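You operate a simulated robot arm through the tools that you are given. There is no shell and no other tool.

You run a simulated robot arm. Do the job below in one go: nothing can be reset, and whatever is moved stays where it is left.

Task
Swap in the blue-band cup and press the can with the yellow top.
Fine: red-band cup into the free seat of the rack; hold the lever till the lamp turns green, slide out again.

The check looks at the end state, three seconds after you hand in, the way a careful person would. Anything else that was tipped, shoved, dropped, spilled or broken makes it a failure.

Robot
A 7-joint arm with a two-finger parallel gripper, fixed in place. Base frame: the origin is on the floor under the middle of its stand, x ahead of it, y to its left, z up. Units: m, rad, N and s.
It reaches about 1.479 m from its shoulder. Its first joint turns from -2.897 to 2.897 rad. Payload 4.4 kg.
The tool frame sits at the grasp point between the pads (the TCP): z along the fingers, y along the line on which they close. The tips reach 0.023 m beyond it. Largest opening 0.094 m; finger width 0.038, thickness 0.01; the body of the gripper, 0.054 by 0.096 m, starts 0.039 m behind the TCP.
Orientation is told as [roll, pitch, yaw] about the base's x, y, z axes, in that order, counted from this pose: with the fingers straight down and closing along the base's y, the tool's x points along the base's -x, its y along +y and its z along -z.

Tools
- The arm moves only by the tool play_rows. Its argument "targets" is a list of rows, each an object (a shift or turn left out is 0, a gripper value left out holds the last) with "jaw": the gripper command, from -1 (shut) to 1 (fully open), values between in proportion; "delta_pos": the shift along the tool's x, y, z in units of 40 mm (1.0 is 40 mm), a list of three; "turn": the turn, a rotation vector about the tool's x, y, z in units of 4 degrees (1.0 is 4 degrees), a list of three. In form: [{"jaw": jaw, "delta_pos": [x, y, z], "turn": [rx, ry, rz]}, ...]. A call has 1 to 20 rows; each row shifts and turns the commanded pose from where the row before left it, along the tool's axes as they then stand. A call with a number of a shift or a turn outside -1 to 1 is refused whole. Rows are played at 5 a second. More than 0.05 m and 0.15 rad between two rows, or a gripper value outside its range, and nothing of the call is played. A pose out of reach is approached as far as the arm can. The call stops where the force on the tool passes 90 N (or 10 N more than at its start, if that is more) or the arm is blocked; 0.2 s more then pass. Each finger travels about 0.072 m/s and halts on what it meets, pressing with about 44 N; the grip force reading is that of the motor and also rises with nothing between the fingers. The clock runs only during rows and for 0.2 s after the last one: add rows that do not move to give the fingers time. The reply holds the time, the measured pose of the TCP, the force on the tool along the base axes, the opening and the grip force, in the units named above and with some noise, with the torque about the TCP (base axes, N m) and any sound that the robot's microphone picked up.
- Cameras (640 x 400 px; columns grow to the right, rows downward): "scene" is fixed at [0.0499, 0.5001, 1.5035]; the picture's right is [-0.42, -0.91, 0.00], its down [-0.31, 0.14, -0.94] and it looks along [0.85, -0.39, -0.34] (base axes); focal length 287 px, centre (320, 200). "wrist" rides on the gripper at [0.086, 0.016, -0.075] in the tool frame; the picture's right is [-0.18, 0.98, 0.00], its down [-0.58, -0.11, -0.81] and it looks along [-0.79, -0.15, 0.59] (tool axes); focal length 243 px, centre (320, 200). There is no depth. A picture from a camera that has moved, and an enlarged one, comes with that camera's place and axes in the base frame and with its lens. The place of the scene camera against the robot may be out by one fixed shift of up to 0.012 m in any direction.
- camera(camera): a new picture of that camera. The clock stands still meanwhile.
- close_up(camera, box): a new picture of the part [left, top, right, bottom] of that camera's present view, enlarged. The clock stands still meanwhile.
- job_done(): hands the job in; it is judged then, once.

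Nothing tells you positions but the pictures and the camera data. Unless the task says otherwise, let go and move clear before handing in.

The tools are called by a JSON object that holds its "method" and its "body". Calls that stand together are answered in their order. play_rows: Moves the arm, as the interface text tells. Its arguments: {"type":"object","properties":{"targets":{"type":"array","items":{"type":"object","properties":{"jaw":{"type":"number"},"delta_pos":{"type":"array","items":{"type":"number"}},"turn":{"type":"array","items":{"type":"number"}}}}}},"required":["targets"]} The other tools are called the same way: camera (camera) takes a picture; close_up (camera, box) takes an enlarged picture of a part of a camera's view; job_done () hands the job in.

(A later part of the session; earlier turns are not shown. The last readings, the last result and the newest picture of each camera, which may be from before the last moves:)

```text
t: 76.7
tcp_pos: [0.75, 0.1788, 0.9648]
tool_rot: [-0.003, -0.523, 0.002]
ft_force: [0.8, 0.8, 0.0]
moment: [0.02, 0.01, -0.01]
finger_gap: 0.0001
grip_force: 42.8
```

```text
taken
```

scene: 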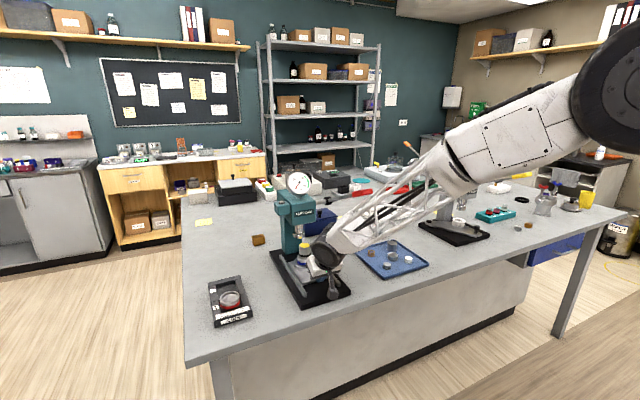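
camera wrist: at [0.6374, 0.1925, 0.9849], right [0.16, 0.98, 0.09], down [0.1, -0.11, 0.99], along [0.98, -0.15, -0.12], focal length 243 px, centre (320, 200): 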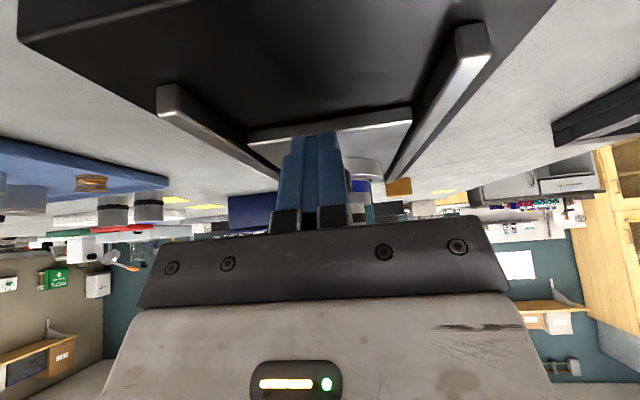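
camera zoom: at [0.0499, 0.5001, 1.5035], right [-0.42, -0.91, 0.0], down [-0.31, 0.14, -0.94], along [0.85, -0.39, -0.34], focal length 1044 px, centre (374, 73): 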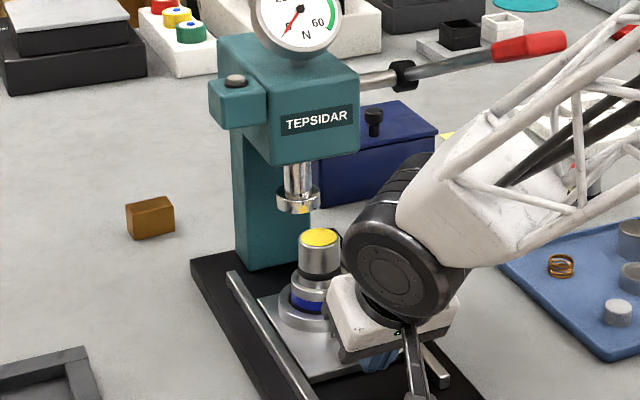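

About 65 mm remain. The lever handle and my forearm are getting close in view, so I'll go in shorter stretches.

{"method": "play_rows", "body": {"targets": [{"delta_pos": [-0.13, 0, 0.075]}, {"delta_pos": [-0.13, 0, 0.075]}, {"delta_pos": [-0.13, 0, 0.075]}, {"delta_pos": [-0.13, 0, 0.075]}, {"delta_pos": [-0.13, 0, 0.075]}, {"delta_pos": [0, 0, 0]}]}}

{"method": "close_up", "body": {"camera": "scene", "box": [260, 160, 400, 290]}}

{"method": "close_up", "body": {"camera": "scene", "box": [280, 210, 330, 260]}}

```text
t: 78.1
tcp_pos: [0.7788, 0.1796, 0.9619]
tool_rot: [-0.003, -0.522, -0.001]
ft_force: [-0.5, 0.2, -0.4]
moment: [0.01, 0.03, 0.01]
finger_gap: 0.0001
grip_force: 42.3
```

```text
3.08 times, centred on (330, 225) of scene
camera zoom: at [0.0499, 0.5001, 1.5035], right [-0.42, -0.91, 0.0], down [-0.31, 0.14, -0.94], along [0.85, -0.39, -0.34], focal length 883 px, centre (289, 123)
```

zoom: 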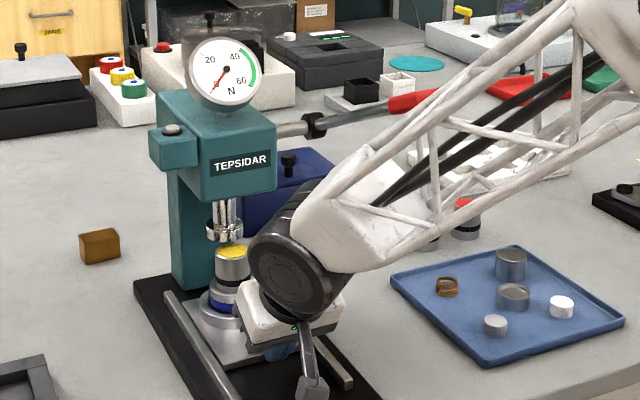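

```text
8.00 times, centred on (305, 235) of scene
camera zoom: at [0.0499, 0.5001, 1.5035], right [-0.42, -0.91, 0.0], down [-0.31, 0.14, -0.94], along [0.85, -0.39, -0.34], focal length 2296 px, centre (440, -80)
```

zoom: 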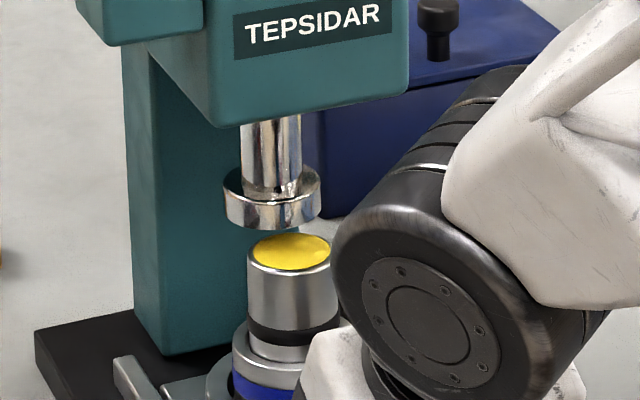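

My forearm is well in front of the handle, so no contact. The can needs about 23 mm more to be centred under the ram. I'll continue slowly.

{"method": "play_rows", "body": {"targets": [{"delta_pos": [-0.1083, 0, 0.0625]}, {"delta_pos": [-0.1083, 0, 0.0625]}, {"delta_pos": [-0.1083, 0, 0.0625]}, {"delta_pos": [0, 0, 0]}]}}

{"method": "close_up", "body": {"camera": "scene", "box": [280, 210, 330, 260]}}

```text
t: 79.1
tcp_pos: [0.7945, 0.1772, 0.9633]
tool_rot: [-0.001, -0.523, 0.001]
ft_force: [0.1, 0.1, 0.1]
moment: [-0.02, 0.0, 0.0]
finger_gap: 0.0
grip_force: 41.8
```

```text
8.00 times, centred on (305, 235) of scene
camera zoom: at [0.0499, 0.5001, 1.5035], right [-0.42, -0.91, 0.0], down [-0.31, 0.14, -0.94], along [0.85, -0.39, -0.34], focal length 2296 px, centre (440, -80)
```

zoom: 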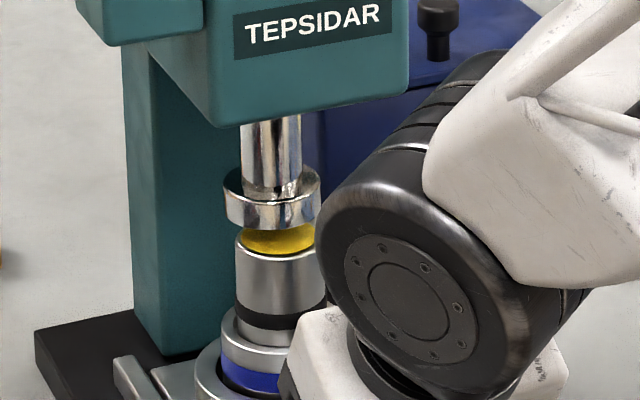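

{"method": "play_rows", "body": {"targets": [{"delta_pos": [-0.065, 0, 0.0375]}, {"delta_pos": [-0.065, 0, 0.0375]}, {"delta_pos": [0, 0, 0]}]}}

{"method": "close_up", "body": {"camera": "scene", "box": [280, 210, 330, 260]}}

```text
t: 79.9
tcp_pos: [0.8006, 0.1773, 0.9624]
tool_rot: [-0.001, -0.522, 0.001]
ft_force: [0.4, 0.0, -0.3]
moment: [0.03, -0.02, 0.0]
finger_gap: 0.0003
grip_force: 42.2
```

```text
8.00 times, centred on (305, 235) of scene
camera zoom: at [0.0499, 0.5001, 1.5035], right [-0.42, -0.91, 0.0], down [-0.31, 0.14, -0.94], along [0.85, -0.39, -0.34], focal length 2296 px, centre (440, -80)
```

zoom: 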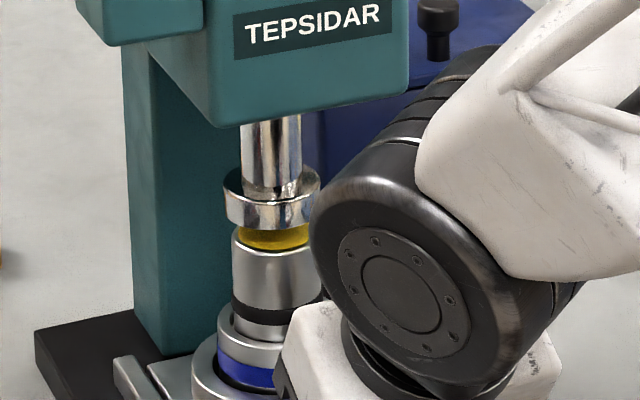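

The can is centred under the ram to within about 1–2 mm. I'll nudge a little more to feel whether there is an end stop.

{"method": "play_rows", "body": {"targets": [{"delta_pos": [-0.0325, 0, 0.019]}, {"delta_pos": [0, 0, 0]}]}}

{"method": "close_up", "body": {"camera": "scene", "box": [280, 215, 320, 255]}}

```text
t: 80.5
tcp_pos: [0.8014, 0.1781, 0.9639]
tool_rot: [-0.001, -0.523, 0.0]
ft_force: [-0.5, -0.1, -0.5]
moment: [0.02, 0.0, -0.02]
finger_gap: 0.0002
grip_force: 42.2
```

```text
10.00 times, centred on (300, 235) of scene
camera zoom: at [0.0499, 0.5001, 1.5035], right [-0.42, -0.91, 0.0], down [-0.31, 0.14, -0.94], along [0.85, -0.39, -0.34], focal length 2870 px, centre (520, -150)
```

zoom: 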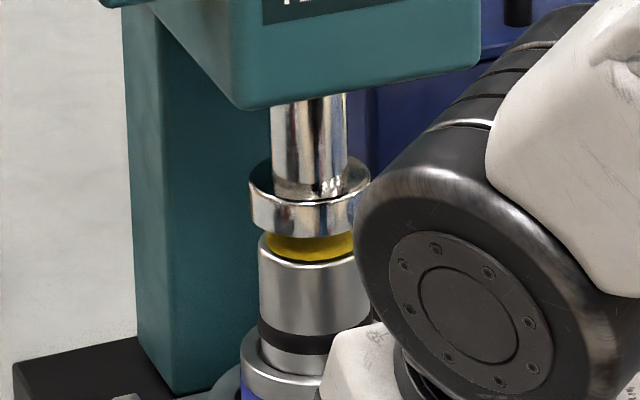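

{"method": "play_rows", "body": {"targets": [{"delta_pos": [-0.0325, 0, 0.019]}, {"delta_pos": [-0.022, 0, 0.0125]}, {"delta_pos": [0, 0, 0]}]}}

{"method": "close_up", "body": {"camera": "scene", "box": [280, 215, 320, 255]}}

```text
t: 81.3
tcp_pos: [0.8023, 0.1793, 0.963]
tool_rot: [-0.002, -0.521, 0.004]
ft_force: [-76.3, 2.1, 19.1]
moment: [0.08, 0.31, 0.17]
finger_gap: 0.0
grip_force: 42.4
```

```text
10.00 times, centred on (300, 235) of scene
camera zoom: at [0.0499, 0.5001, 1.5035], right [-0.42, -0.91, 0.0], down [-0.31, 0.14, -0.94], along [0.85, -0.39, -0.34], focal length 2870 px, centre (520, -150)
```

zoom: 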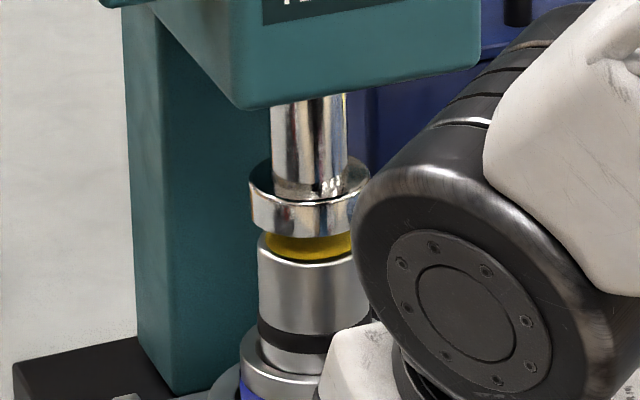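

I've reached the end stop (reaction −76 N in x) with the can centred under the ram. I'll back straight off, then rise to go to the lever.

{"method": "play_rows", "body": {"targets": [{"delta_pos": [0.433, 0, -0.25]}, {"delta_pos": [0.8, 0, -0.46]}, {"delta_pos": [0.8, 0, -0.46]}, {"delta_pos": [0.8, 0, -0.46]}, {"delta_pos": [0.8, 0, -0.46]}, {"delta_pos": [0, 0, 0]}]}}

{"method": "camera", "body": {"camera": "wrist"}}

{"method": "close_up", "body": {"camera": "scene", "box": [260, 160, 400, 290]}}

```text
t: 82.7
tcp_pos: [0.6363, 0.1774, 0.9638]
tool_rot: [-0.001, -0.523, 0.0]
ft_force: [-0.4, 0.4, -0.3]
moment: [0.01, -0.01, 0.03]
finger_gap: 0.0
grip_force: 42.3
```

```text
taken
camera wrist: at [0.5235, 0.1928, 0.9848], right [0.16, 0.98, 0.09], down [0.1, -0.11, 0.99], along [0.98, -0.15, -0.12], focal length 243 px, centre (320, 200)
```

wrist: 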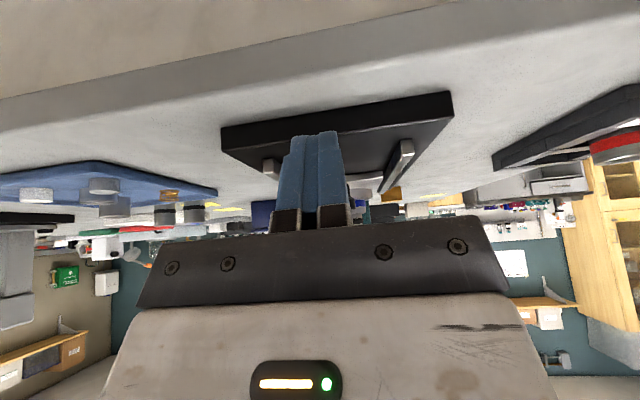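

```text
3.08 times, centred on (330, 225) of scene
camera zoom: at [0.0499, 0.5001, 1.5035], right [-0.42, -0.91, 0.0], down [-0.31, 0.14, -0.94], along [0.85, -0.39, -0.34], focal length 883 px, centre (289, 123)
```

zoom: 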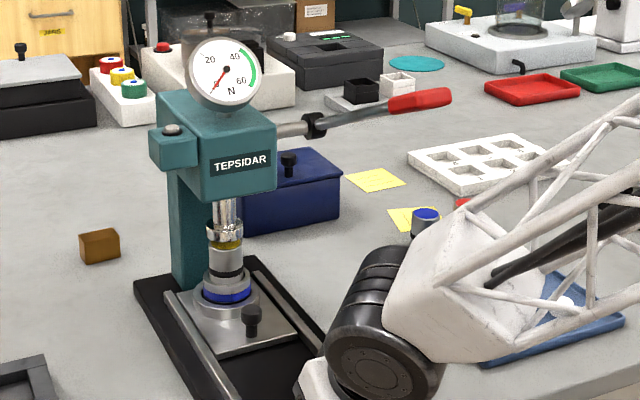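

The slide is fully in and the can is under the ram. I'll rise and move back, then level the tool to look at the lever handle.

{"method": "play_rows", "body": {"targets": [{"delta_pos": [-0.2585, 0, -0.9475]}, {"delta_pos": [-0.2585, 0, -0.9475]}, {"delta_pos": [-0.2585, 0, -0.9475]}, {"delta_pos": [-0.2585, 0, -0.9475]}, {"delta_pos": [-0.2585, 0, -0.9475]}, {"delta_pos": [-0.2585, 0, -0.9475]}, {"delta_pos": [-0.2585, 0, -0.9475]}, {"delta_pos": [-0.2585, 0, -0.9475]}, {"delta_pos": [-0.2585, 0, -0.9475]}, {"delta_pos": [-0.2585, 0, -0.9475]}, {"delta_pos": [-0.2585, 0, -0.9475]}, {"turn": [0, 0.9375, 0]}, {"turn": [0, 0.9375, 0]}, {"turn": [0, 0.9375, 0]}, {"turn": [0, 0.9375, 0]}, {"turn": [0, 0.9375, 0]}, {"turn": [0, 0.9375, 0]}, {"turn": [0, 0.9375, 0]}, {"turn": [0, 0.9375, 0]}, {"delta_pos": [0, 0, 0]}]}}

{"method": "camera", "body": {"camera": "wrist"}}

{"method": "camera", "body": {"camera": "scene"}}

```text
t: 86.9
tcp_pos: [0.5256, 0.1773, 1.3806]
tool_rot: [-0.001, 0.002, 0.0]
ft_force: [0.3, -0.2, 0.0]
moment: [0.0, 0.01, -0.03]
finger_gap: 0.0
grip_force: 42.6
```

```text
taken
camera wrist: at [0.4409, 0.1933, 1.4558], right [0.18, 0.98, 0.0], down [0.58, -0.11, 0.81], along [0.79, -0.15, -0.59], focal length 243 px, centre (320, 200)
```

wrist: 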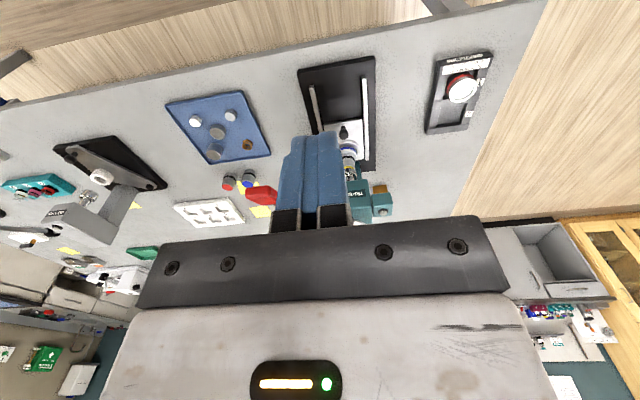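

```text
taken
```

scene: 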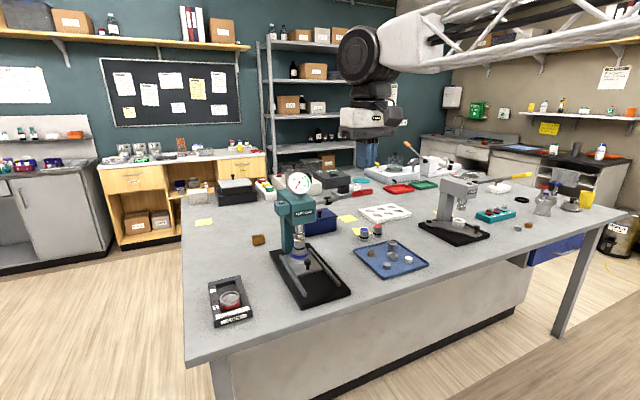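

{"method": "close_up", "body": {"camera": "wrist", "box": [210, 140, 300, 230]}}

{"method": "close_up", "body": {"camera": "scene", "box": [275, 165, 385, 275]}}

```text
4.44 times, centred on (255, 185) of wrist
camera zoom: at [0.4409, 0.1933, 1.4558], right [0.18, 0.98, 0.0], down [0.58, -0.11, 0.81], along [0.79, -0.15, -0.59], focal length 1078 px, centre (609, 267)
```

zoom: 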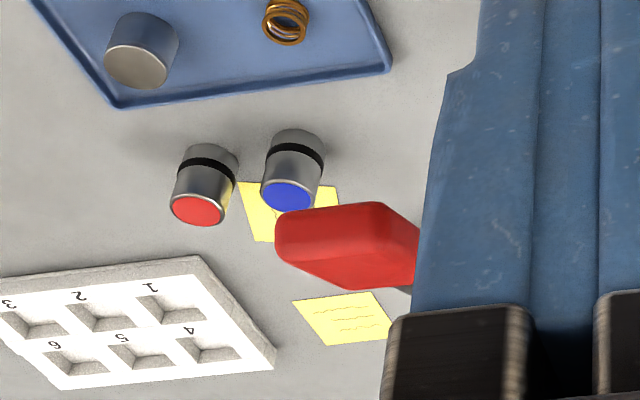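

```text
3.64 times, centred on (330, 220) of scene
camera zoom: at [0.0499, 0.5001, 1.5035], right [-0.42, -0.91, 0.0], down [-0.31, 0.14, -0.94], along [0.85, -0.39, -0.34], focal length 1044 px, centre (284, 127)
```

zoom: 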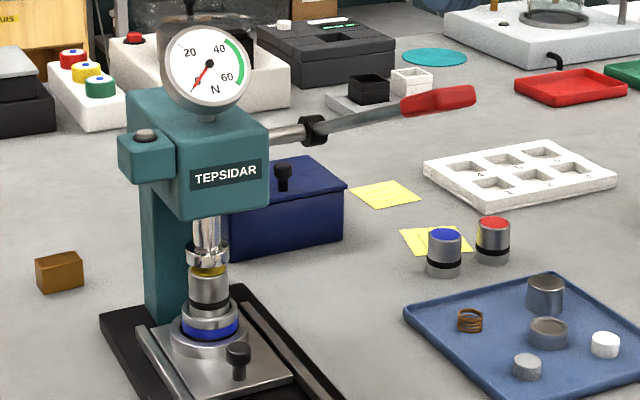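

{"method": "play_rows", "body": {"targets": [{"delta_pos": [0, 0.9, 0]}, {"delta_pos": [0, 0.9, 0.3]}, {"delta_pos": [0, 0, 0.5]}, {"delta_pos": [0, 0, 0]}]}}

{"method": "camera", "body": {"camera": "wrist"}}

{"method": "close_up", "body": {"camera": "wrist", "box": [190, 120, 290, 230]}}

```text
t: 87.9
tcp_pos: [0.5274, 0.2503, 1.3488]
tool_rot: [-0.003, 0.001, -0.001]
ft_force: [-0.2, -1.5, -0.1]
moment: [0.02, 0.0, -0.02]
finger_gap: 0.0004
grip_force: 42.3
```

```text
taken
camera wrist: at [0.4412, 0.2653, 1.4227], right [0.18, 0.98, 0.0], down [0.58, -0.11, 0.81], along [0.79, -0.15, -0.59], focal length 243 px, centre (320, 200)
```

wrist: 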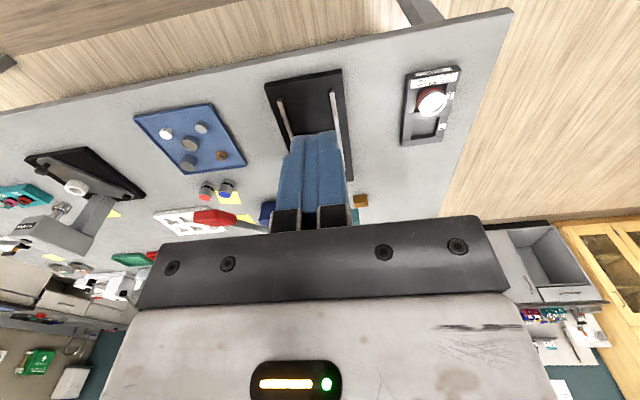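

```text
3.64 times, centred on (240, 175) of wrist
camera zoom: at [0.4412, 0.2653, 1.4227], right [0.18, 0.98, 0.0], down [0.58, -0.11, 0.81], along [0.79, -0.15, -0.59], focal length 882 px, centre (611, 291)
```

zoom: 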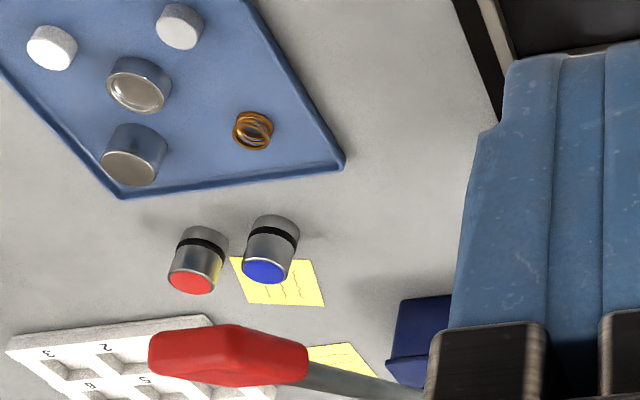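

The handle runs from about (0.70, 0.05, 1.24) to (0.78, 0.05, 1.19), roughly 35 mm wide. I'll position the closed fingers above its middle and then press down.

{"method": "play_rows", "body": {"targets": [{"delta_pos": [-0.741, -0.715, -0.04]}, {"delta_pos": [-0.741, -0.715, -0.04]}, {"delta_pos": [-0.741, -0.715, -0.04]}, {"delta_pos": [-0.741, -0.715, -0.04]}, {"delta_pos": [-0.741, -0.715, -0.04]}, {"delta_pos": [-0.741, -0.715, -0.04]}, {"delta_pos": [-0.741, -0.715, -0.04]}, {"delta_pos": [0, 0, 0]}]}}

{"method": "camera", "body": {"camera": "wrist"}}

{"method": "close_up", "body": {"camera": "scene", "box": [265, 120, 395, 250]}}

```text
t: 89.7
tcp_pos: [0.7329, 0.0502, 1.3597]
tool_rot: [-0.001, 0.002, 0.001]
ft_force: [0.6, -0.5, 0.0]
moment: [0.03, -0.03, 0.04]
finger_gap: 0.0
grip_force: 42.0
```

```text
taken
camera wrist: at [0.6475, 0.0655, 1.4335], right [0.18, 0.98, 0.0], down [0.58, -0.11, 0.81], along [0.79, -0.15, -0.59], focal length 243 px, centre (320, 200)
```

wrist: 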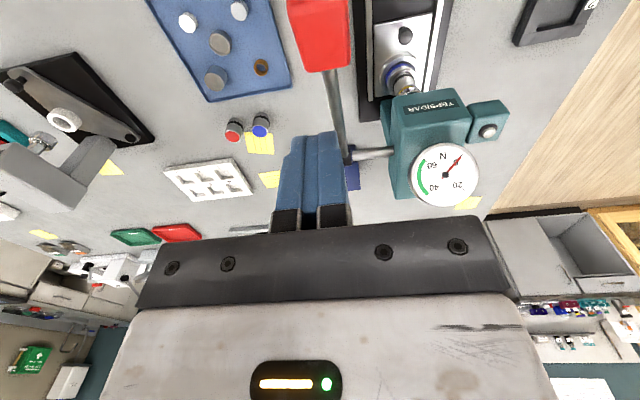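

```text
3.08 times, centred on (330, 185) of scene
camera zoom: at [0.0499, 0.5001, 1.5035], right [-0.42, -0.91, 0.0], down [-0.31, 0.14, -0.94], along [0.85, -0.39, -0.34], focal length 883 px, centre (289, 246)
```

zoom: 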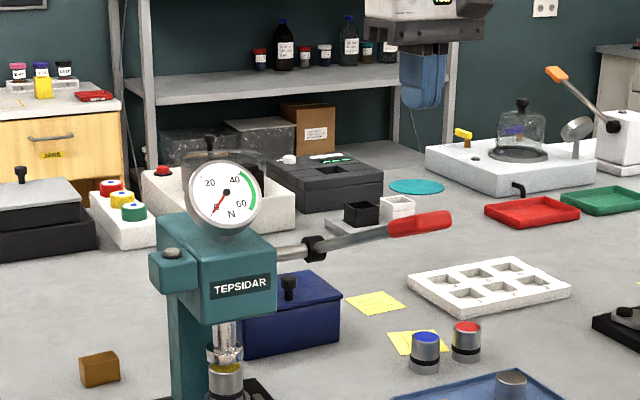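

I'm right above the handle, centre y≈0.053, and both the gauge and the lamp are visible from the scene camera. I'll descend to just above the handle.

{"method": "play_rows", "body": {"targets": [{"delta_pos": [0, 0.07, 0.8]}, {"delta_pos": [0, 0, 0.7]}, {"delta_pos": [0, 0, 0]}]}}

{"method": "close_up", "body": {"camera": "wrist", "box": [220, 20, 420, 240]}}

{"method": "close_up", "body": {"camera": "scene", "box": [270, 150, 390, 250]}}

```text
t: 90.5
tcp_pos: [0.7343, 0.0551, 1.3004]
tool_rot: [0.0, 0.001, 0.0]
ft_force: [-0.1, 0.6, 0.1]
moment: [0.0, 0.02, -0.01]
finger_gap: 0.0
grip_force: 42.5
```

```text
1.82 times, centred on (320, 130) of wrist
camera zoom: at [0.6484, 0.0696, 1.3741], right [0.18, 0.98, 0.0], down [0.58, -0.11, 0.81], along [0.79, -0.15, -0.59], focal length 441 px, centre (320, 327)
```

zoom: 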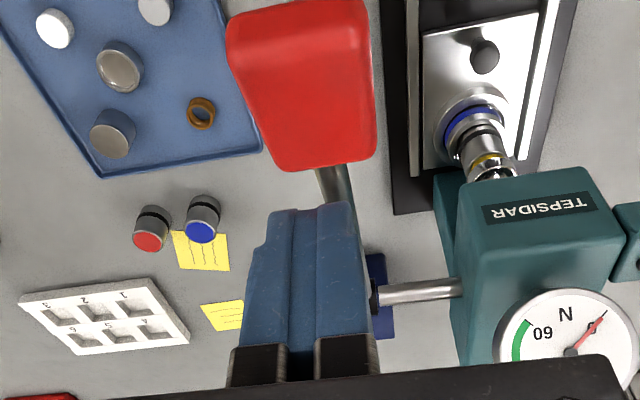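

```text
4.00 times, centred on (330, 200) of scene
camera zoom: at [0.0499, 0.5001, 1.5035], right [-0.42, -0.91, 0.0], down [-0.31, 0.14, -0.94], along [0.85, -0.39, -0.34], focal length 1148 px, centre (280, 200)
```

zoom: 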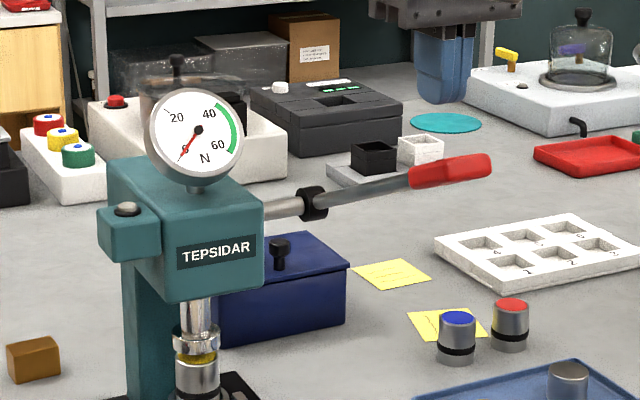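

The fingers would land near the pivot-side end of the grip, so I'll shift 12 mm toward the robot and come down in steps until I feel the handle.

{"method": "play_rows", "body": {"targets": [{"delta_pos": [0.3, -0.03, 0.25]}, {"delta_pos": [0, 0, 0.2]}, {"delta_pos": [0, 0, 0.1]}, {"delta_pos": [0, 0, 0]}]}}

{"method": "close_up", "body": {"camera": "wrist", "box": [220, 20, 420, 240]}}

{"method": "close_up", "body": {"camera": "scene", "box": [270, 150, 390, 250]}}

```text
t: 91.5
tcp_pos: [0.722, 0.0515, 1.2784]
tool_rot: [-0.003, 0.001, 0.001]
ft_force: [0.2, 0.6, 0.9]
moment: [0.02, 0.02, 0.0]
finger_gap: 0.0
grip_force: 42.7
```

```text
1.82 times, centred on (320, 130) of wrist
camera zoom: at [0.6362, 0.067, 1.3529], right [0.18, 0.98, 0.0], down [0.58, -0.11, 0.81], along [0.79, -0.15, -0.59], focal length 441 px, centre (320, 327)
```

zoom: 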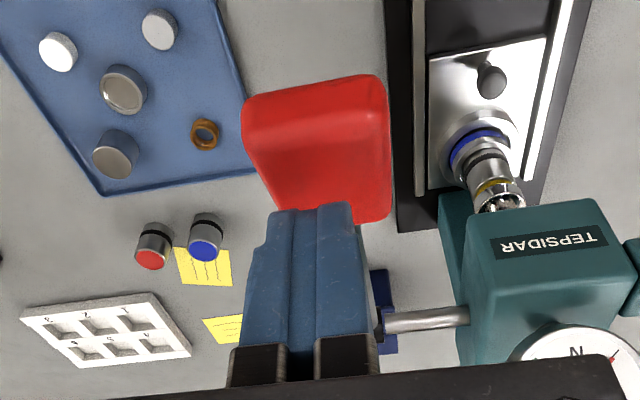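

```text
4.00 times, centred on (330, 200) of scene
camera zoom: at [0.0499, 0.5001, 1.5035], right [-0.42, -0.91, 0.0], down [-0.31, 0.14, -0.94], along [0.85, -0.39, -0.34], focal length 1148 px, centre (280, 200)
```

zoom: 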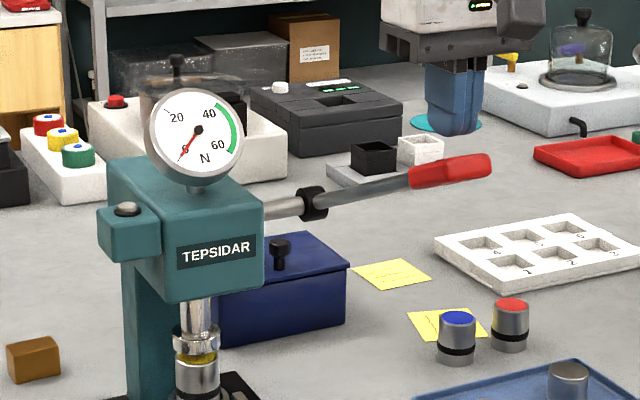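

The fingers are centred on the grip. I'll lower gently to find contact.

{"method": "play_rows", "body": {"targets": [{"delta_pos": [0, 0.06, 0.12]}, {"delta_pos": [0, 0, 0.12]}, {"delta_pos": [0, 0, 0.12]}, {"delta_pos": [0, 0, 0]}]}}

{"method": "close_up", "body": {"camera": "scene", "box": [270, 150, 390, 250]}}

```text
t: 92.5
tcp_pos: [0.7221, 0.0536, 1.2642]
tool_rot: [-0.003, 0.002, -0.001]
ft_force: [-0.4, 0.2, 2.4]
moment: [0.02, 0.07, -0.02]
finger_gap: 0.0001
grip_force: 42.2
```

```text
4.00 times, centred on (330, 200) of scene
camera zoom: at [0.0499, 0.5001, 1.5035], right [-0.42, -0.91, 0.0], down [-0.31, 0.14, -0.94], along [0.85, -0.39, -0.34], focal length 1148 px, centre (280, 200)
```

zoom: 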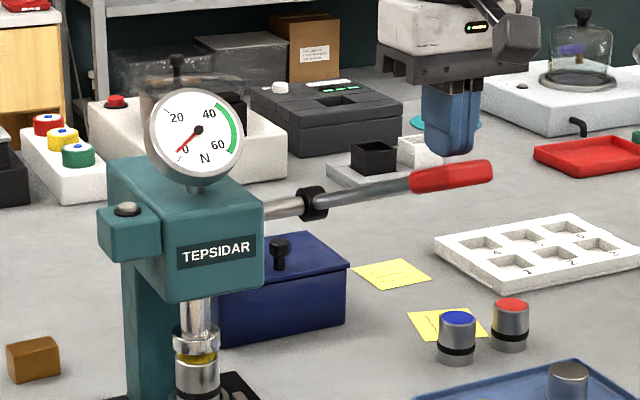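

Contact with the handle: 2.4 N, and the lever has begun to move. I'll press further in steps, checking the gauge.

{"method": "play_rows", "body": {"targets": [{"delta_pos": [0, 0, 0.15]}, {"delta_pos": [0, 0, 0.15]}, {"delta_pos": [0, 0, 0.15]}, {"delta_pos": [0, 0, 0.15]}, {"delta_pos": [0, 0, 0]}]}}

{"method": "close_up", "body": {"camera": "scene", "box": [270, 150, 390, 250]}}

```text
t: 93.7
tcp_pos: [0.7227, 0.0549, 1.2396]
tool_rot: [0.0, 0.0, 0.0]
ft_force: [1.2, 0.2, 2.6]
moment: [0.02, 0.03, -0.02]
finger_gap: 0.0
grip_force: 42.5
```

```text
4.00 times, centred on (330, 200) of scene
camera zoom: at [0.0499, 0.5001, 1.5035], right [-0.42, -0.91, 0.0], down [-0.31, 0.14, -0.94], along [0.85, -0.39, -0.34], focal length 1148 px, centre (280, 200)
```

zoom: 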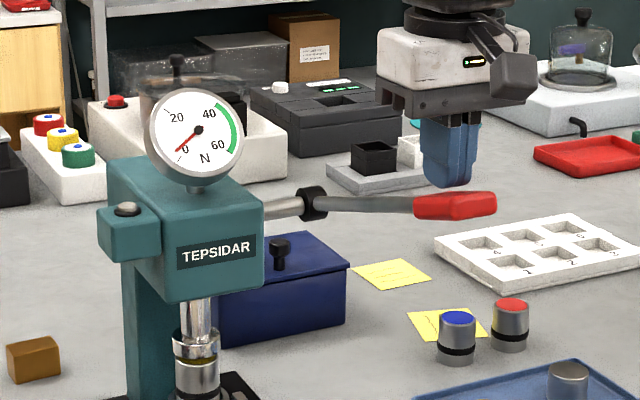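

The lever follows and the ram is coming down onto the can; the gauge is still at zero. I'll press on in smaller steps.

{"method": "play_rows", "body": {"targets": [{"delta_pos": [0, 0, 0.15]}, {"delta_pos": [0, 0, 0.15]}, {"delta_pos": [0, 0, 0]}]}}

{"method": "close_up", "body": {"camera": "scene", "box": [270, 150, 390, 250]}}

```text
t: 94.5
tcp_pos: [0.721, 0.0545, 1.2279]
tool_rot: [-0.003, 0.002, -0.001]
ft_force: [0.9, 0.8, 2.6]
moment: [0.01, 0.06, -0.01]
finger_gap: 0.0001
grip_force: 42.6
```

```text
4.00 times, centred on (330, 200) of scene
camera zoom: at [0.0499, 0.5001, 1.5035], right [-0.42, -0.91, 0.0], down [-0.31, 0.14, -0.94], along [0.85, -0.39, -0.34], focal length 1148 px, centre (280, 200)
```

zoom: 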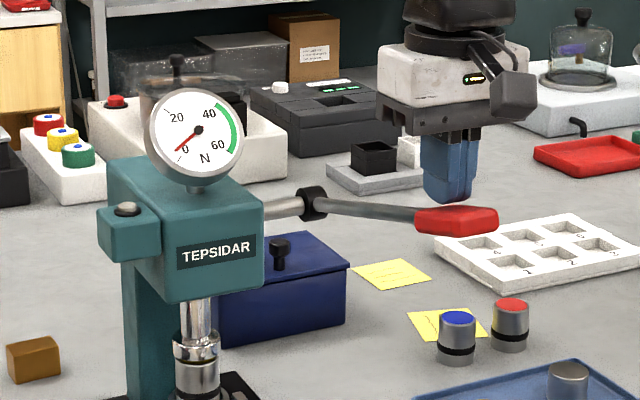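

The ram is almost on the can. From here I'll go in 2 mm steps and read the gauge closely.

{"method": "play_rows", "body": {"targets": [{"delta_pos": [0, 0, 0.06]}, {"delta_pos": [0, 0, 0.06]}, {"delta_pos": [0, 0, 0]}]}}

{"method": "close_up", "body": {"camera": "scene", "box": [275, 165, 325, 255]}}

```text
t: 95.3
tcp_pos: [0.7214, 0.0537, 1.2239]
tool_rot: [-0.002, 0.001, 0.001]
ft_force: [-0.7, 0.5, 3.6]
moment: [0.0, 0.07, -0.01]
finger_gap: 0.0
grip_force: 42.4
```

```text
4.44 times, centred on (300, 210) of scene
camera zoom: at [0.0499, 0.5001, 1.5035], right [-0.42, -0.91, 0.0], down [-0.31, 0.14, -0.94], along [0.85, -0.39, -0.34], focal length 1276 px, centre (409, 156)
```

zoom: 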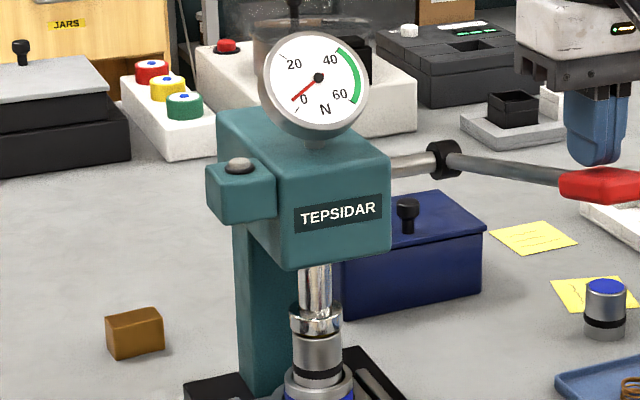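

The needle has just lifted off zero. I'll continue in small steps.

{"method": "play_rows", "body": {"targets": [{"delta_pos": [0, 0, 0.05]}, {"delta_pos": [0, 0, 0.05]}, {"delta_pos": [0, 0, 0]}]}}

{"method": "close_up", "body": {"camera": "scene", "box": [275, 165, 325, 215]}}

```text
t: 96.1
tcp_pos: [0.7207, 0.0536, 1.2194]
tool_rot: [-0.004, 0.002, -0.001]
ft_force: [0.6, 1.8, 2.4]
moment: [0.05, 0.04, -0.01]
finger_gap: 0.0001
grip_force: 42.4
```

```text
8.00 times, centred on (300, 190) of scene
camera zoom: at [0.0499, 0.5001, 1.5035], right [-0.42, -0.91, 0.0], down [-0.31, 0.14, -0.94], along [0.85, -0.39, -0.34], focal length 2296 px, centre (480, 280)
```

zoom: 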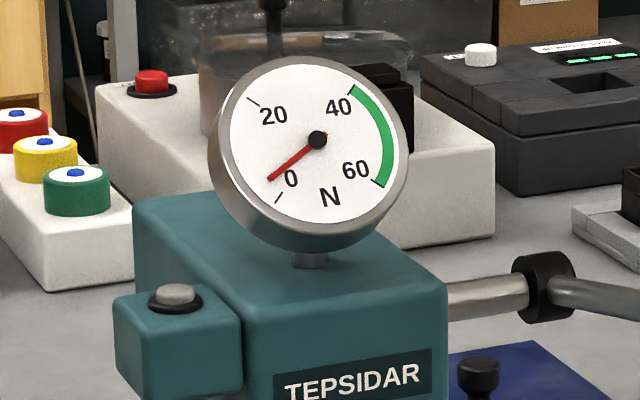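

The gauge reads about 4 N. Continuing.

{"method": "play_rows", "body": {"targets": [{"delta_pos": [0, 0, 0.06]}, {"delta_pos": [0, 0, 0.06]}, {"delta_pos": [0, 0, 0]}]}}

{"method": "close_up", "body": {"camera": "scene", "box": [275, 165, 325, 215]}}

{"method": "close_up", "body": {"camera": "scene", "box": [280, 215, 320, 255]}}

```text
t: 96.9
tcp_pos: [0.7212, 0.0546, 1.2144]
tool_rot: [-0.002, 0.001, -0.001]
ft_force: [0.0, 0.0, 3.3]
moment: [-0.01, 0.08, -0.02]
finger_gap: 0.0
grip_force: 42.0
```

```text
8.00 times, centred on (300, 190) of scene
camera zoom: at [0.0499, 0.5001, 1.5035], right [-0.42, -0.91, 0.0], down [-0.31, 0.14, -0.94], along [0.85, -0.39, -0.34], focal length 2296 px, centre (480, 280)
```

zoom: 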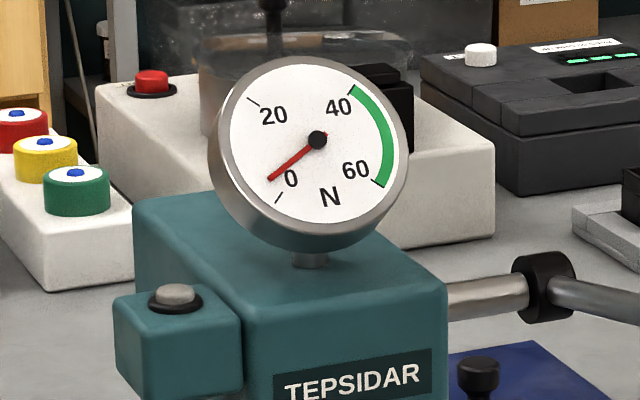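

```text
10.00 times, centred on (300, 235) of scene
camera zoom: at [0.0499, 0.5001, 1.5035], right [-0.42, -0.91, 0.0], down [-0.31, 0.14, -0.94], along [0.85, -0.39, -0.34], focal length 2870 px, centre (520, -150)
```

zoom: 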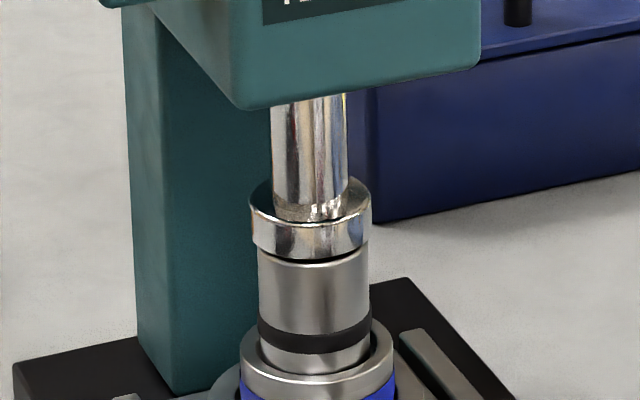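

The ram is right at the can top. I'll use about 1 mm steps from here.

{"method": "play_rows", "body": {"targets": [{"delta_pos": [0, 0, 0.04]}, {"delta_pos": [0, 0, 0]}]}}

{"method": "play_rows", "body": {"targets": [{"delta_pos": [0, 0, 0.04]}, {"delta_pos": [0, 0, 0]}]}}

{"method": "close_up", "body": {"camera": "scene", "box": [275, 165, 325, 215]}}

```text
t: 97.5
tcp_pos: [0.7211, 0.0531, 1.2123]
tool_rot: [-0.002, 0.002, 0.0]
ft_force: [-0.2, 0.0, 3.0]
moment: [0.01, 0.04, -0.06]
finger_gap: 0.0
grip_force: 42.6
```

```text
t: 98.1
tcp_pos: [0.7221, 0.0536, 1.2113]
tool_rot: [-0.002, 0.003, 0.002]
ft_force: [0.2, 0.1, 3.2]
moment: [-0.03, 0.08, -0.02]
finger_gap: 0.0001
grip_force: 42.5
```

```text
8.00 times, centred on (300, 190) of scene
camera zoom: at [0.0499, 0.5001, 1.5035], right [-0.42, -0.91, 0.0], down [-0.31, 0.14, -0.94], along [0.85, -0.39, -0.34], focal length 2296 px, centre (480, 280)
```

zoom: 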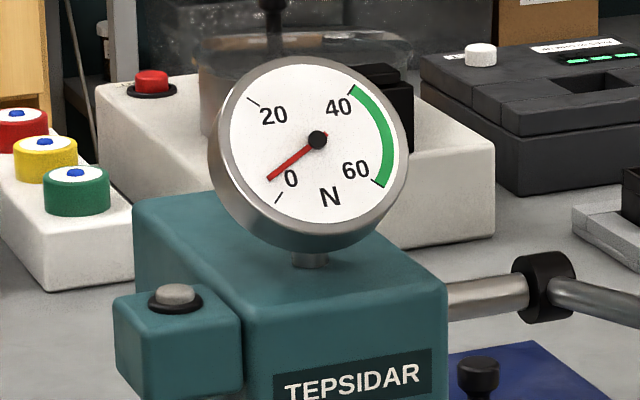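

{"method": "play_rows", "body": {"targets": [{"delta_pos": [0, 0, 0.04]}, {"delta_pos": [0, 0, 0]}]}}

{"method": "play_rows", "body": {"targets": [{"delta_pos": [0, 0, 0.04]}, {"delta_pos": [0, 0, 0]}]}}

{"method": "close_up", "body": {"camera": "scene", "box": [275, 165, 325, 215]}}

{"method": "close_up", "body": {"camera": "scene", "box": [280, 215, 320, 255]}}

```text
t: 98.7
tcp_pos: [0.7226, 0.0538, 1.2091]
tool_rot: [-0.002, 0.002, 0.001]
ft_force: [1.3, 1.1, 3.6]
moment: [0.04, 0.05, -0.01]
finger_gap: 0.0001
grip_force: 42.7
```

```text
t: 99.3
tcp_pos: [0.7221, 0.0538, 1.2075]
tool_rot: [-0.003, 0.002, 0.0]
ft_force: [-0.4, -0.4, 2.7]
moment: [-0.05, 0.07, 0.04]
finger_gap: 0.0001
grip_force: 42.4
```

```text
8.00 times, centred on (300, 190) of scene
camera zoom: at [0.0499, 0.5001, 1.5035], right [-0.42, -0.91, 0.0], down [-0.31, 0.14, -0.94], along [0.85, -0.39, -0.34], focal length 2296 px, centre (480, 280)
```

zoom: 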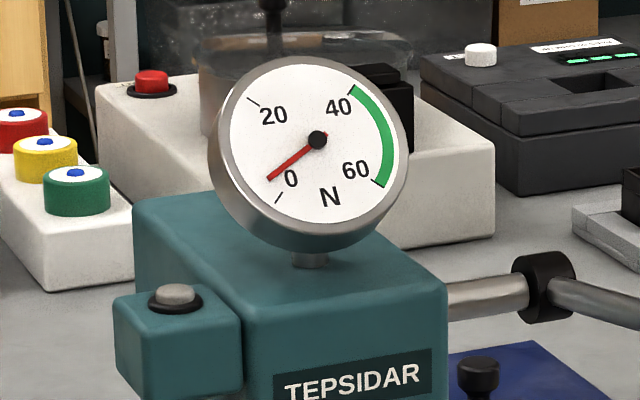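

```text
10.00 times, centred on (300, 235) of scene
camera zoom: at [0.0499, 0.5001, 1.5035], right [-0.42, -0.91, 0.0], down [-0.31, 0.14, -0.94], along [0.85, -0.39, -0.34], focal length 2870 px, centre (520, -150)
```

zoom: 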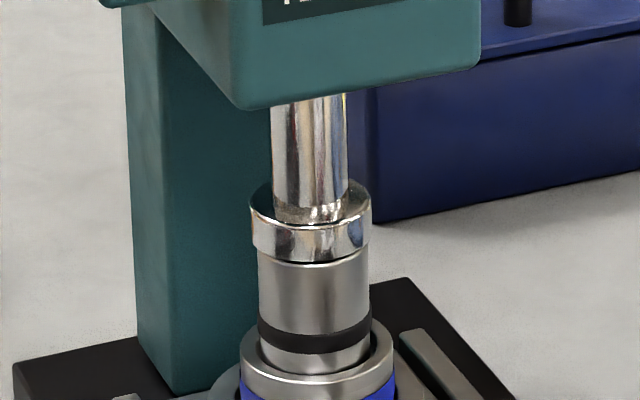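

{"method": "play_rows", "body": {"targets": [{"delta_pos": [0, 0, 0.05]}, {"delta_pos": [0, 0, 0]}]}}

{"method": "play_rows", "body": {"targets": [{"delta_pos": [0, 0, 0.05]}, {"delta_pos": [0, 0, 0]}]}}

{"method": "close_up", "body": {"camera": "scene", "box": [275, 165, 325, 215]}}

```text
t: 99.9
tcp_pos: [0.7212, 0.0541, 1.2066]
tool_rot: [-0.001, 0.002, 0.001]
ft_force: [0.7, 1.3, 1.8]
moment: [0.0, 0.05, -0.03]
finger_gap: 0.0
grip_force: 42.6
```

```text
t: 100.5
tcp_pos: [0.7205, 0.0534, 1.204]
tool_rot: [-0.003, 0.0, 0.0]
ft_force: [-0.7, 1.0, 2.8]
moment: [0.01, 0.04, -0.05]
finger_gap: 0.0001
grip_force: 42.6
```

```text
8.00 times, centred on (300, 190) of scene
camera zoom: at [0.0499, 0.5001, 1.5035], right [-0.42, -0.91, 0.0], down [-0.31, 0.14, -0.94], along [0.85, -0.39, -0.34], focal length 2296 px, centre (480, 280)
```

zoom: 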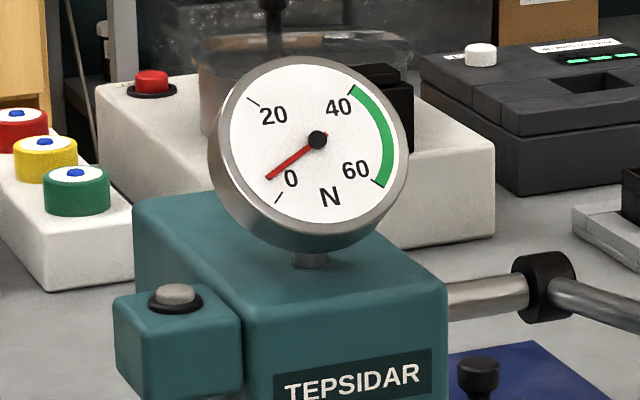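

{"method": "play_rows", "body": {"targets": [{"delta_pos": [0, 0, 0.05]}, {"delta_pos": [0, 0, 0]}]}}

{"method": "play_rows", "body": {"targets": [{"delta_pos": [0, 0, 0.05]}, {"delta_pos": [0, 0, 0]}]}}

{"method": "close_up", "body": {"camera": "scene", "box": [275, 165, 325, 215]}}

{"method": "close_up", "body": {"camera": "scene", "box": [280, 215, 320, 255]}}

```text
t: 101.1
tcp_pos: [0.7216, 0.0543, 1.2013]
tool_rot: [-0.002, 0.001, 0.0]
ft_force: [0.3, 1.3, 3.9]
moment: [0.02, 0.02, 0.0]
finger_gap: 0.0001
grip_force: 42.2
```

```text
t: 101.7
tcp_pos: [0.7215, 0.0542, 1.2003]
tool_rot: [-0.001, 0.002, 0.002]
ft_force: [0.2, 0.0, 2.3]
moment: [-0.02, 0.02, 0.01]
finger_gap: 0.0001
grip_force: 42.2
```

```text
8.00 times, centred on (300, 190) of scene
camera zoom: at [0.0499, 0.5001, 1.5035], right [-0.42, -0.91, 0.0], down [-0.31, 0.14, -0.94], along [0.85, -0.39, -0.34], focal length 2296 px, centre (480, 280)
```

zoom: 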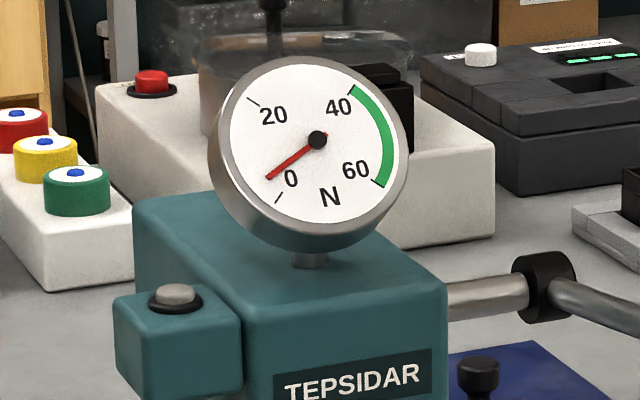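

```text
10.00 times, centred on (300, 235) of scene
camera zoom: at [0.0499, 0.5001, 1.5035], right [-0.42, -0.91, 0.0], down [-0.31, 0.14, -0.94], along [0.85, -0.39, -0.34], focal length 2870 px, centre (520, -150)
```

zoom: 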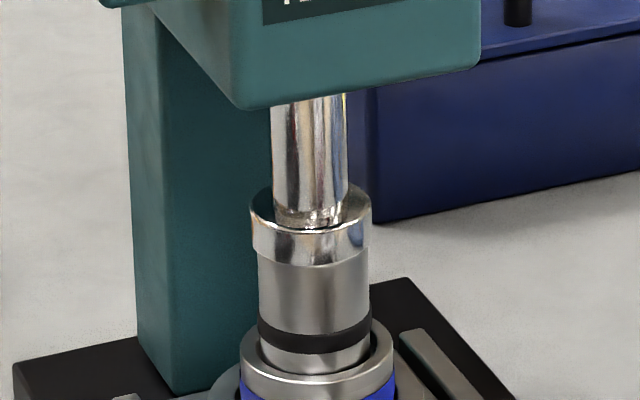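

{"method": "play_rows", "body": {"targets": [{"delta_pos": [0, 0, 0.05]}, {"delta_pos": [0, 0, 0]}]}}

{"method": "play_rows", "body": {"targets": [{"delta_pos": [0, 0, 0.05]}, {"delta_pos": [0, 0, 0]}]}}

{"method": "close_up", "body": {"camera": "scene", "box": [275, 165, 325, 215]}}

```text
t: 102.3
tcp_pos: [0.7209, 0.0542, 1.1975]
tool_rot: [-0.002, 0.002, 0.001]
ft_force: [-0.5, 0.3, 2.7]
moment: [-0.01, 0.07, -0.03]
finger_gap: 0.0
grip_force: 41.9
```

```text
t: 102.9
tcp_pos: [0.7212, 0.0533, 1.1957]
tool_rot: [-0.002, 0.002, 0.002]
ft_force: [0.0, 1.5, 2.5]
moment: [-0.01, 0.06, 0.0]
finger_gap: 0.0
grip_force: 42.0
```

```text
8.00 times, centred on (300, 190) of scene
camera zoom: at [0.0499, 0.5001, 1.5035], right [-0.42, -0.91, 0.0], down [-0.31, 0.14, -0.94], along [0.85, -0.39, -0.34], focal length 2296 px, centre (480, 280)
```

zoom: 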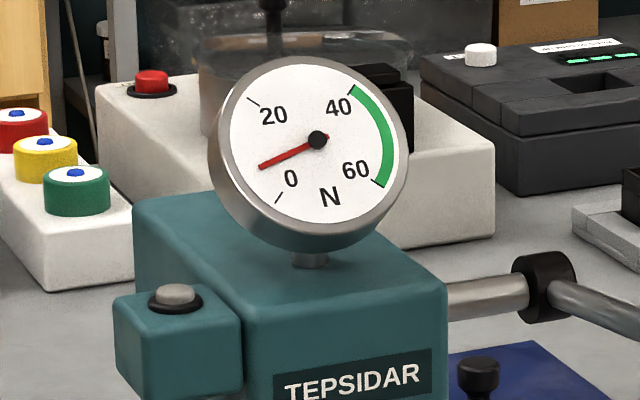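

Now the needle is rising, about 8 N: the ram is on the can. I'll continue in roughly 1 mm steps.

{"method": "play_rows", "body": {"targets": [{"delta_pos": [0, 0, 0.03]}, {"delta_pos": [0, 0, 0]}]}}

{"method": "close_up", "body": {"camera": "scene", "box": [275, 165, 325, 215]}}

```text
t: 103.5
tcp_pos: [0.7234, 0.0542, 1.1951]
tool_rot: [-0.003, 0.001, 0.0]
ft_force: [0.9, -1.2, 4.2]
moment: [-0.01, 0.06, 0.0]
finger_gap: 0.0
grip_force: 42.0
```

```text
8.00 times, centred on (300, 190) of scene
camera zoom: at [0.0499, 0.5001, 1.5035], right [-0.42, -0.91, 0.0], down [-0.31, 0.14, -0.94], along [0.85, -0.39, -0.34], focal length 2296 px, centre (480, 280)
```

zoom: 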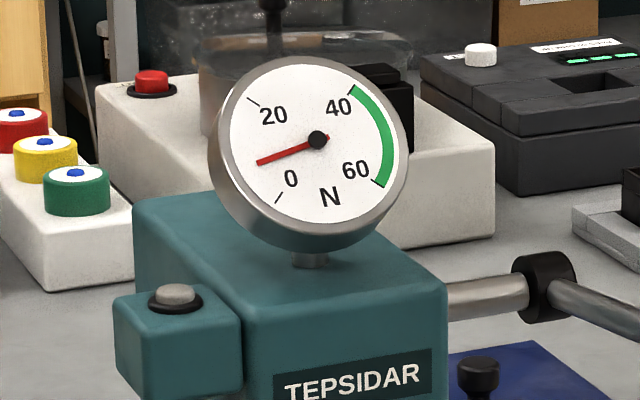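

{"method": "play_rows", "body": {"targets": [{"delta_pos": [0, 0, 0.05]}, {"delta_pos": [0, 0, 0.05]}, {"delta_pos": [0, 0, 0]}]}}

{"method": "close_up", "body": {"camera": "scene", "box": [275, 165, 325, 215]}}

```text
t: 104.3
tcp_pos: [0.7206, 0.0537, 1.1922]
tool_rot: [-0.002, 0.002, 0.001]
ft_force: [1.7, -0.7, 4.5]
moment: [0.01, 0.05, 0.01]
finger_gap: 0.0003
grip_force: 42.4
```

```text
8.00 times, centred on (300, 190) of scene
camera zoom: at [0.0499, 0.5001, 1.5035], right [-0.42, -0.91, 0.0], down [-0.31, 0.14, -0.94], along [0.85, -0.39, -0.34], focal length 2296 px, centre (480, 280)
```

zoom: 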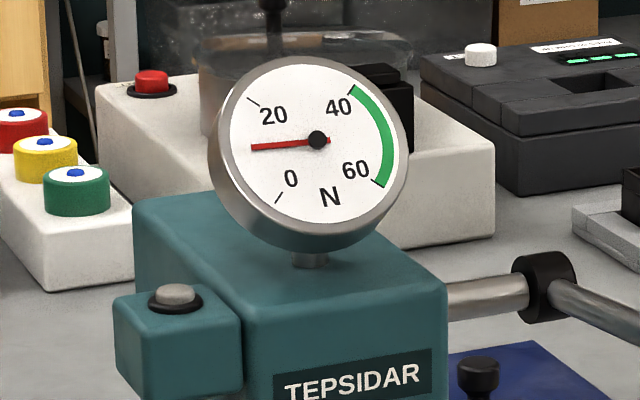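

About 11 N. I'll continue in somewhat larger steps, reading each time.

{"method": "play_rows", "body": {"targets": [{"delta_pos": [0, 0, 0.07]}, {"delta_pos": [0, 0, 0.07]}, {"delta_pos": [0, 0, 0.06]}, {"delta_pos": [0, 0, 0]}]}}

{"method": "close_up", "body": {"camera": "scene", "box": [270, 150, 390, 250]}}

```text
t: 105.3
tcp_pos: [0.7224, 0.0554, 1.1814]
tool_rot: [-0.001, 0.003, -0.001]
ft_force: [0.0, -2.5, 5.8]
moment: [-0.09, 0.08, 0.03]
finger_gap: 0.0
grip_force: 42.4
```

```text
4.00 times, centred on (330, 200) of scene
camera zoom: at [0.0499, 0.5001, 1.5035], right [-0.42, -0.91, 0.0], down [-0.31, 0.14, -0.94], along [0.85, -0.39, -0.34], focal length 1148 px, centre (280, 200)
```

zoom: 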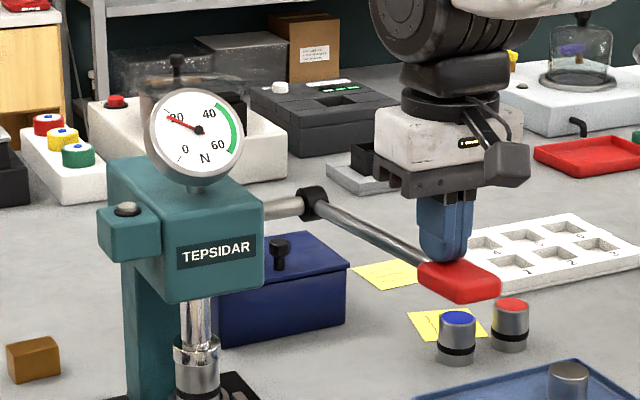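

About 19 N. The contact is drifting toward the rod end of the grip as the lever swings, so I'll combine the next press with a slight shift toward the robot.

{"method": "play_rows", "body": {"targets": [{"delta_pos": [0.08, -0.02, 0.06]}, {"delta_pos": [0.08, 0, 0.06]}, {"delta_pos": [0.04, 0, 0.05]}, {"delta_pos": [0, 0, 0]}]}}

{"method": "close_up", "body": {"camera": "scene", "box": [270, 150, 390, 250]}}

{"method": "close_up", "body": {"camera": "wrist", "box": [220, 20, 420, 240]}}

```text
t: 106.3
tcp_pos: [0.7134, 0.0526, 1.1761]
tool_rot: [-0.003, 0.001, 0.001]
ft_force: [1.9, 1.3, 6.8]
moment: [0.04, 0.09, -0.03]
finger_gap: 0.0002
grip_force: 43.0
```

```text
4.00 times, centred on (330, 200) of scene
camera zoom: at [0.0499, 0.5001, 1.5035], right [-0.42, -0.91, 0.0], down [-0.31, 0.14, -0.94], along [0.85, -0.39, -0.34], focal length 1148 px, centre (280, 200)
```

zoom: 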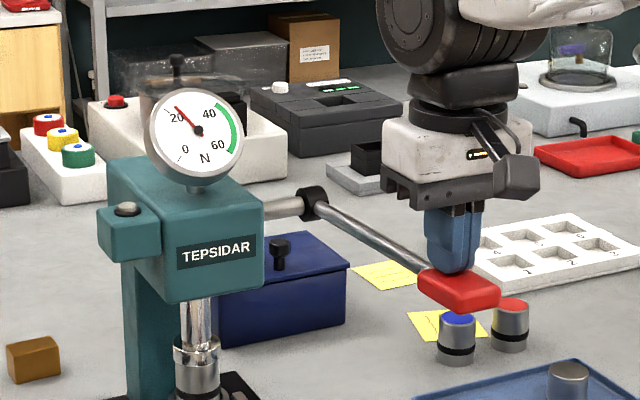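

```text
1.82 times, centred on (320, 130) of wrist
camera zoom: at [0.6272, 0.0681, 1.2502], right [0.18, 0.98, 0.0], down [0.58, -0.11, 0.81], along [0.79, -0.15, -0.59], focal length 441 px, centre (320, 327)
```

zoom: 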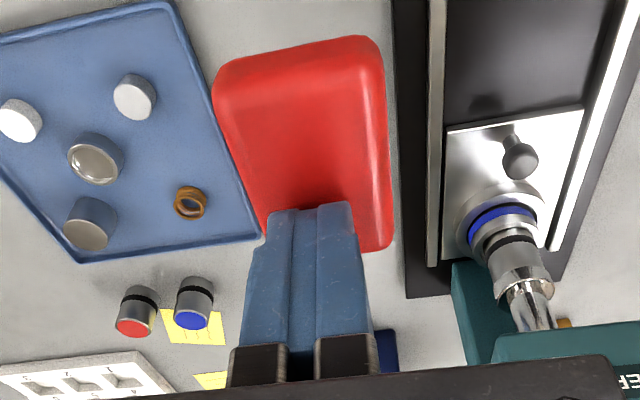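

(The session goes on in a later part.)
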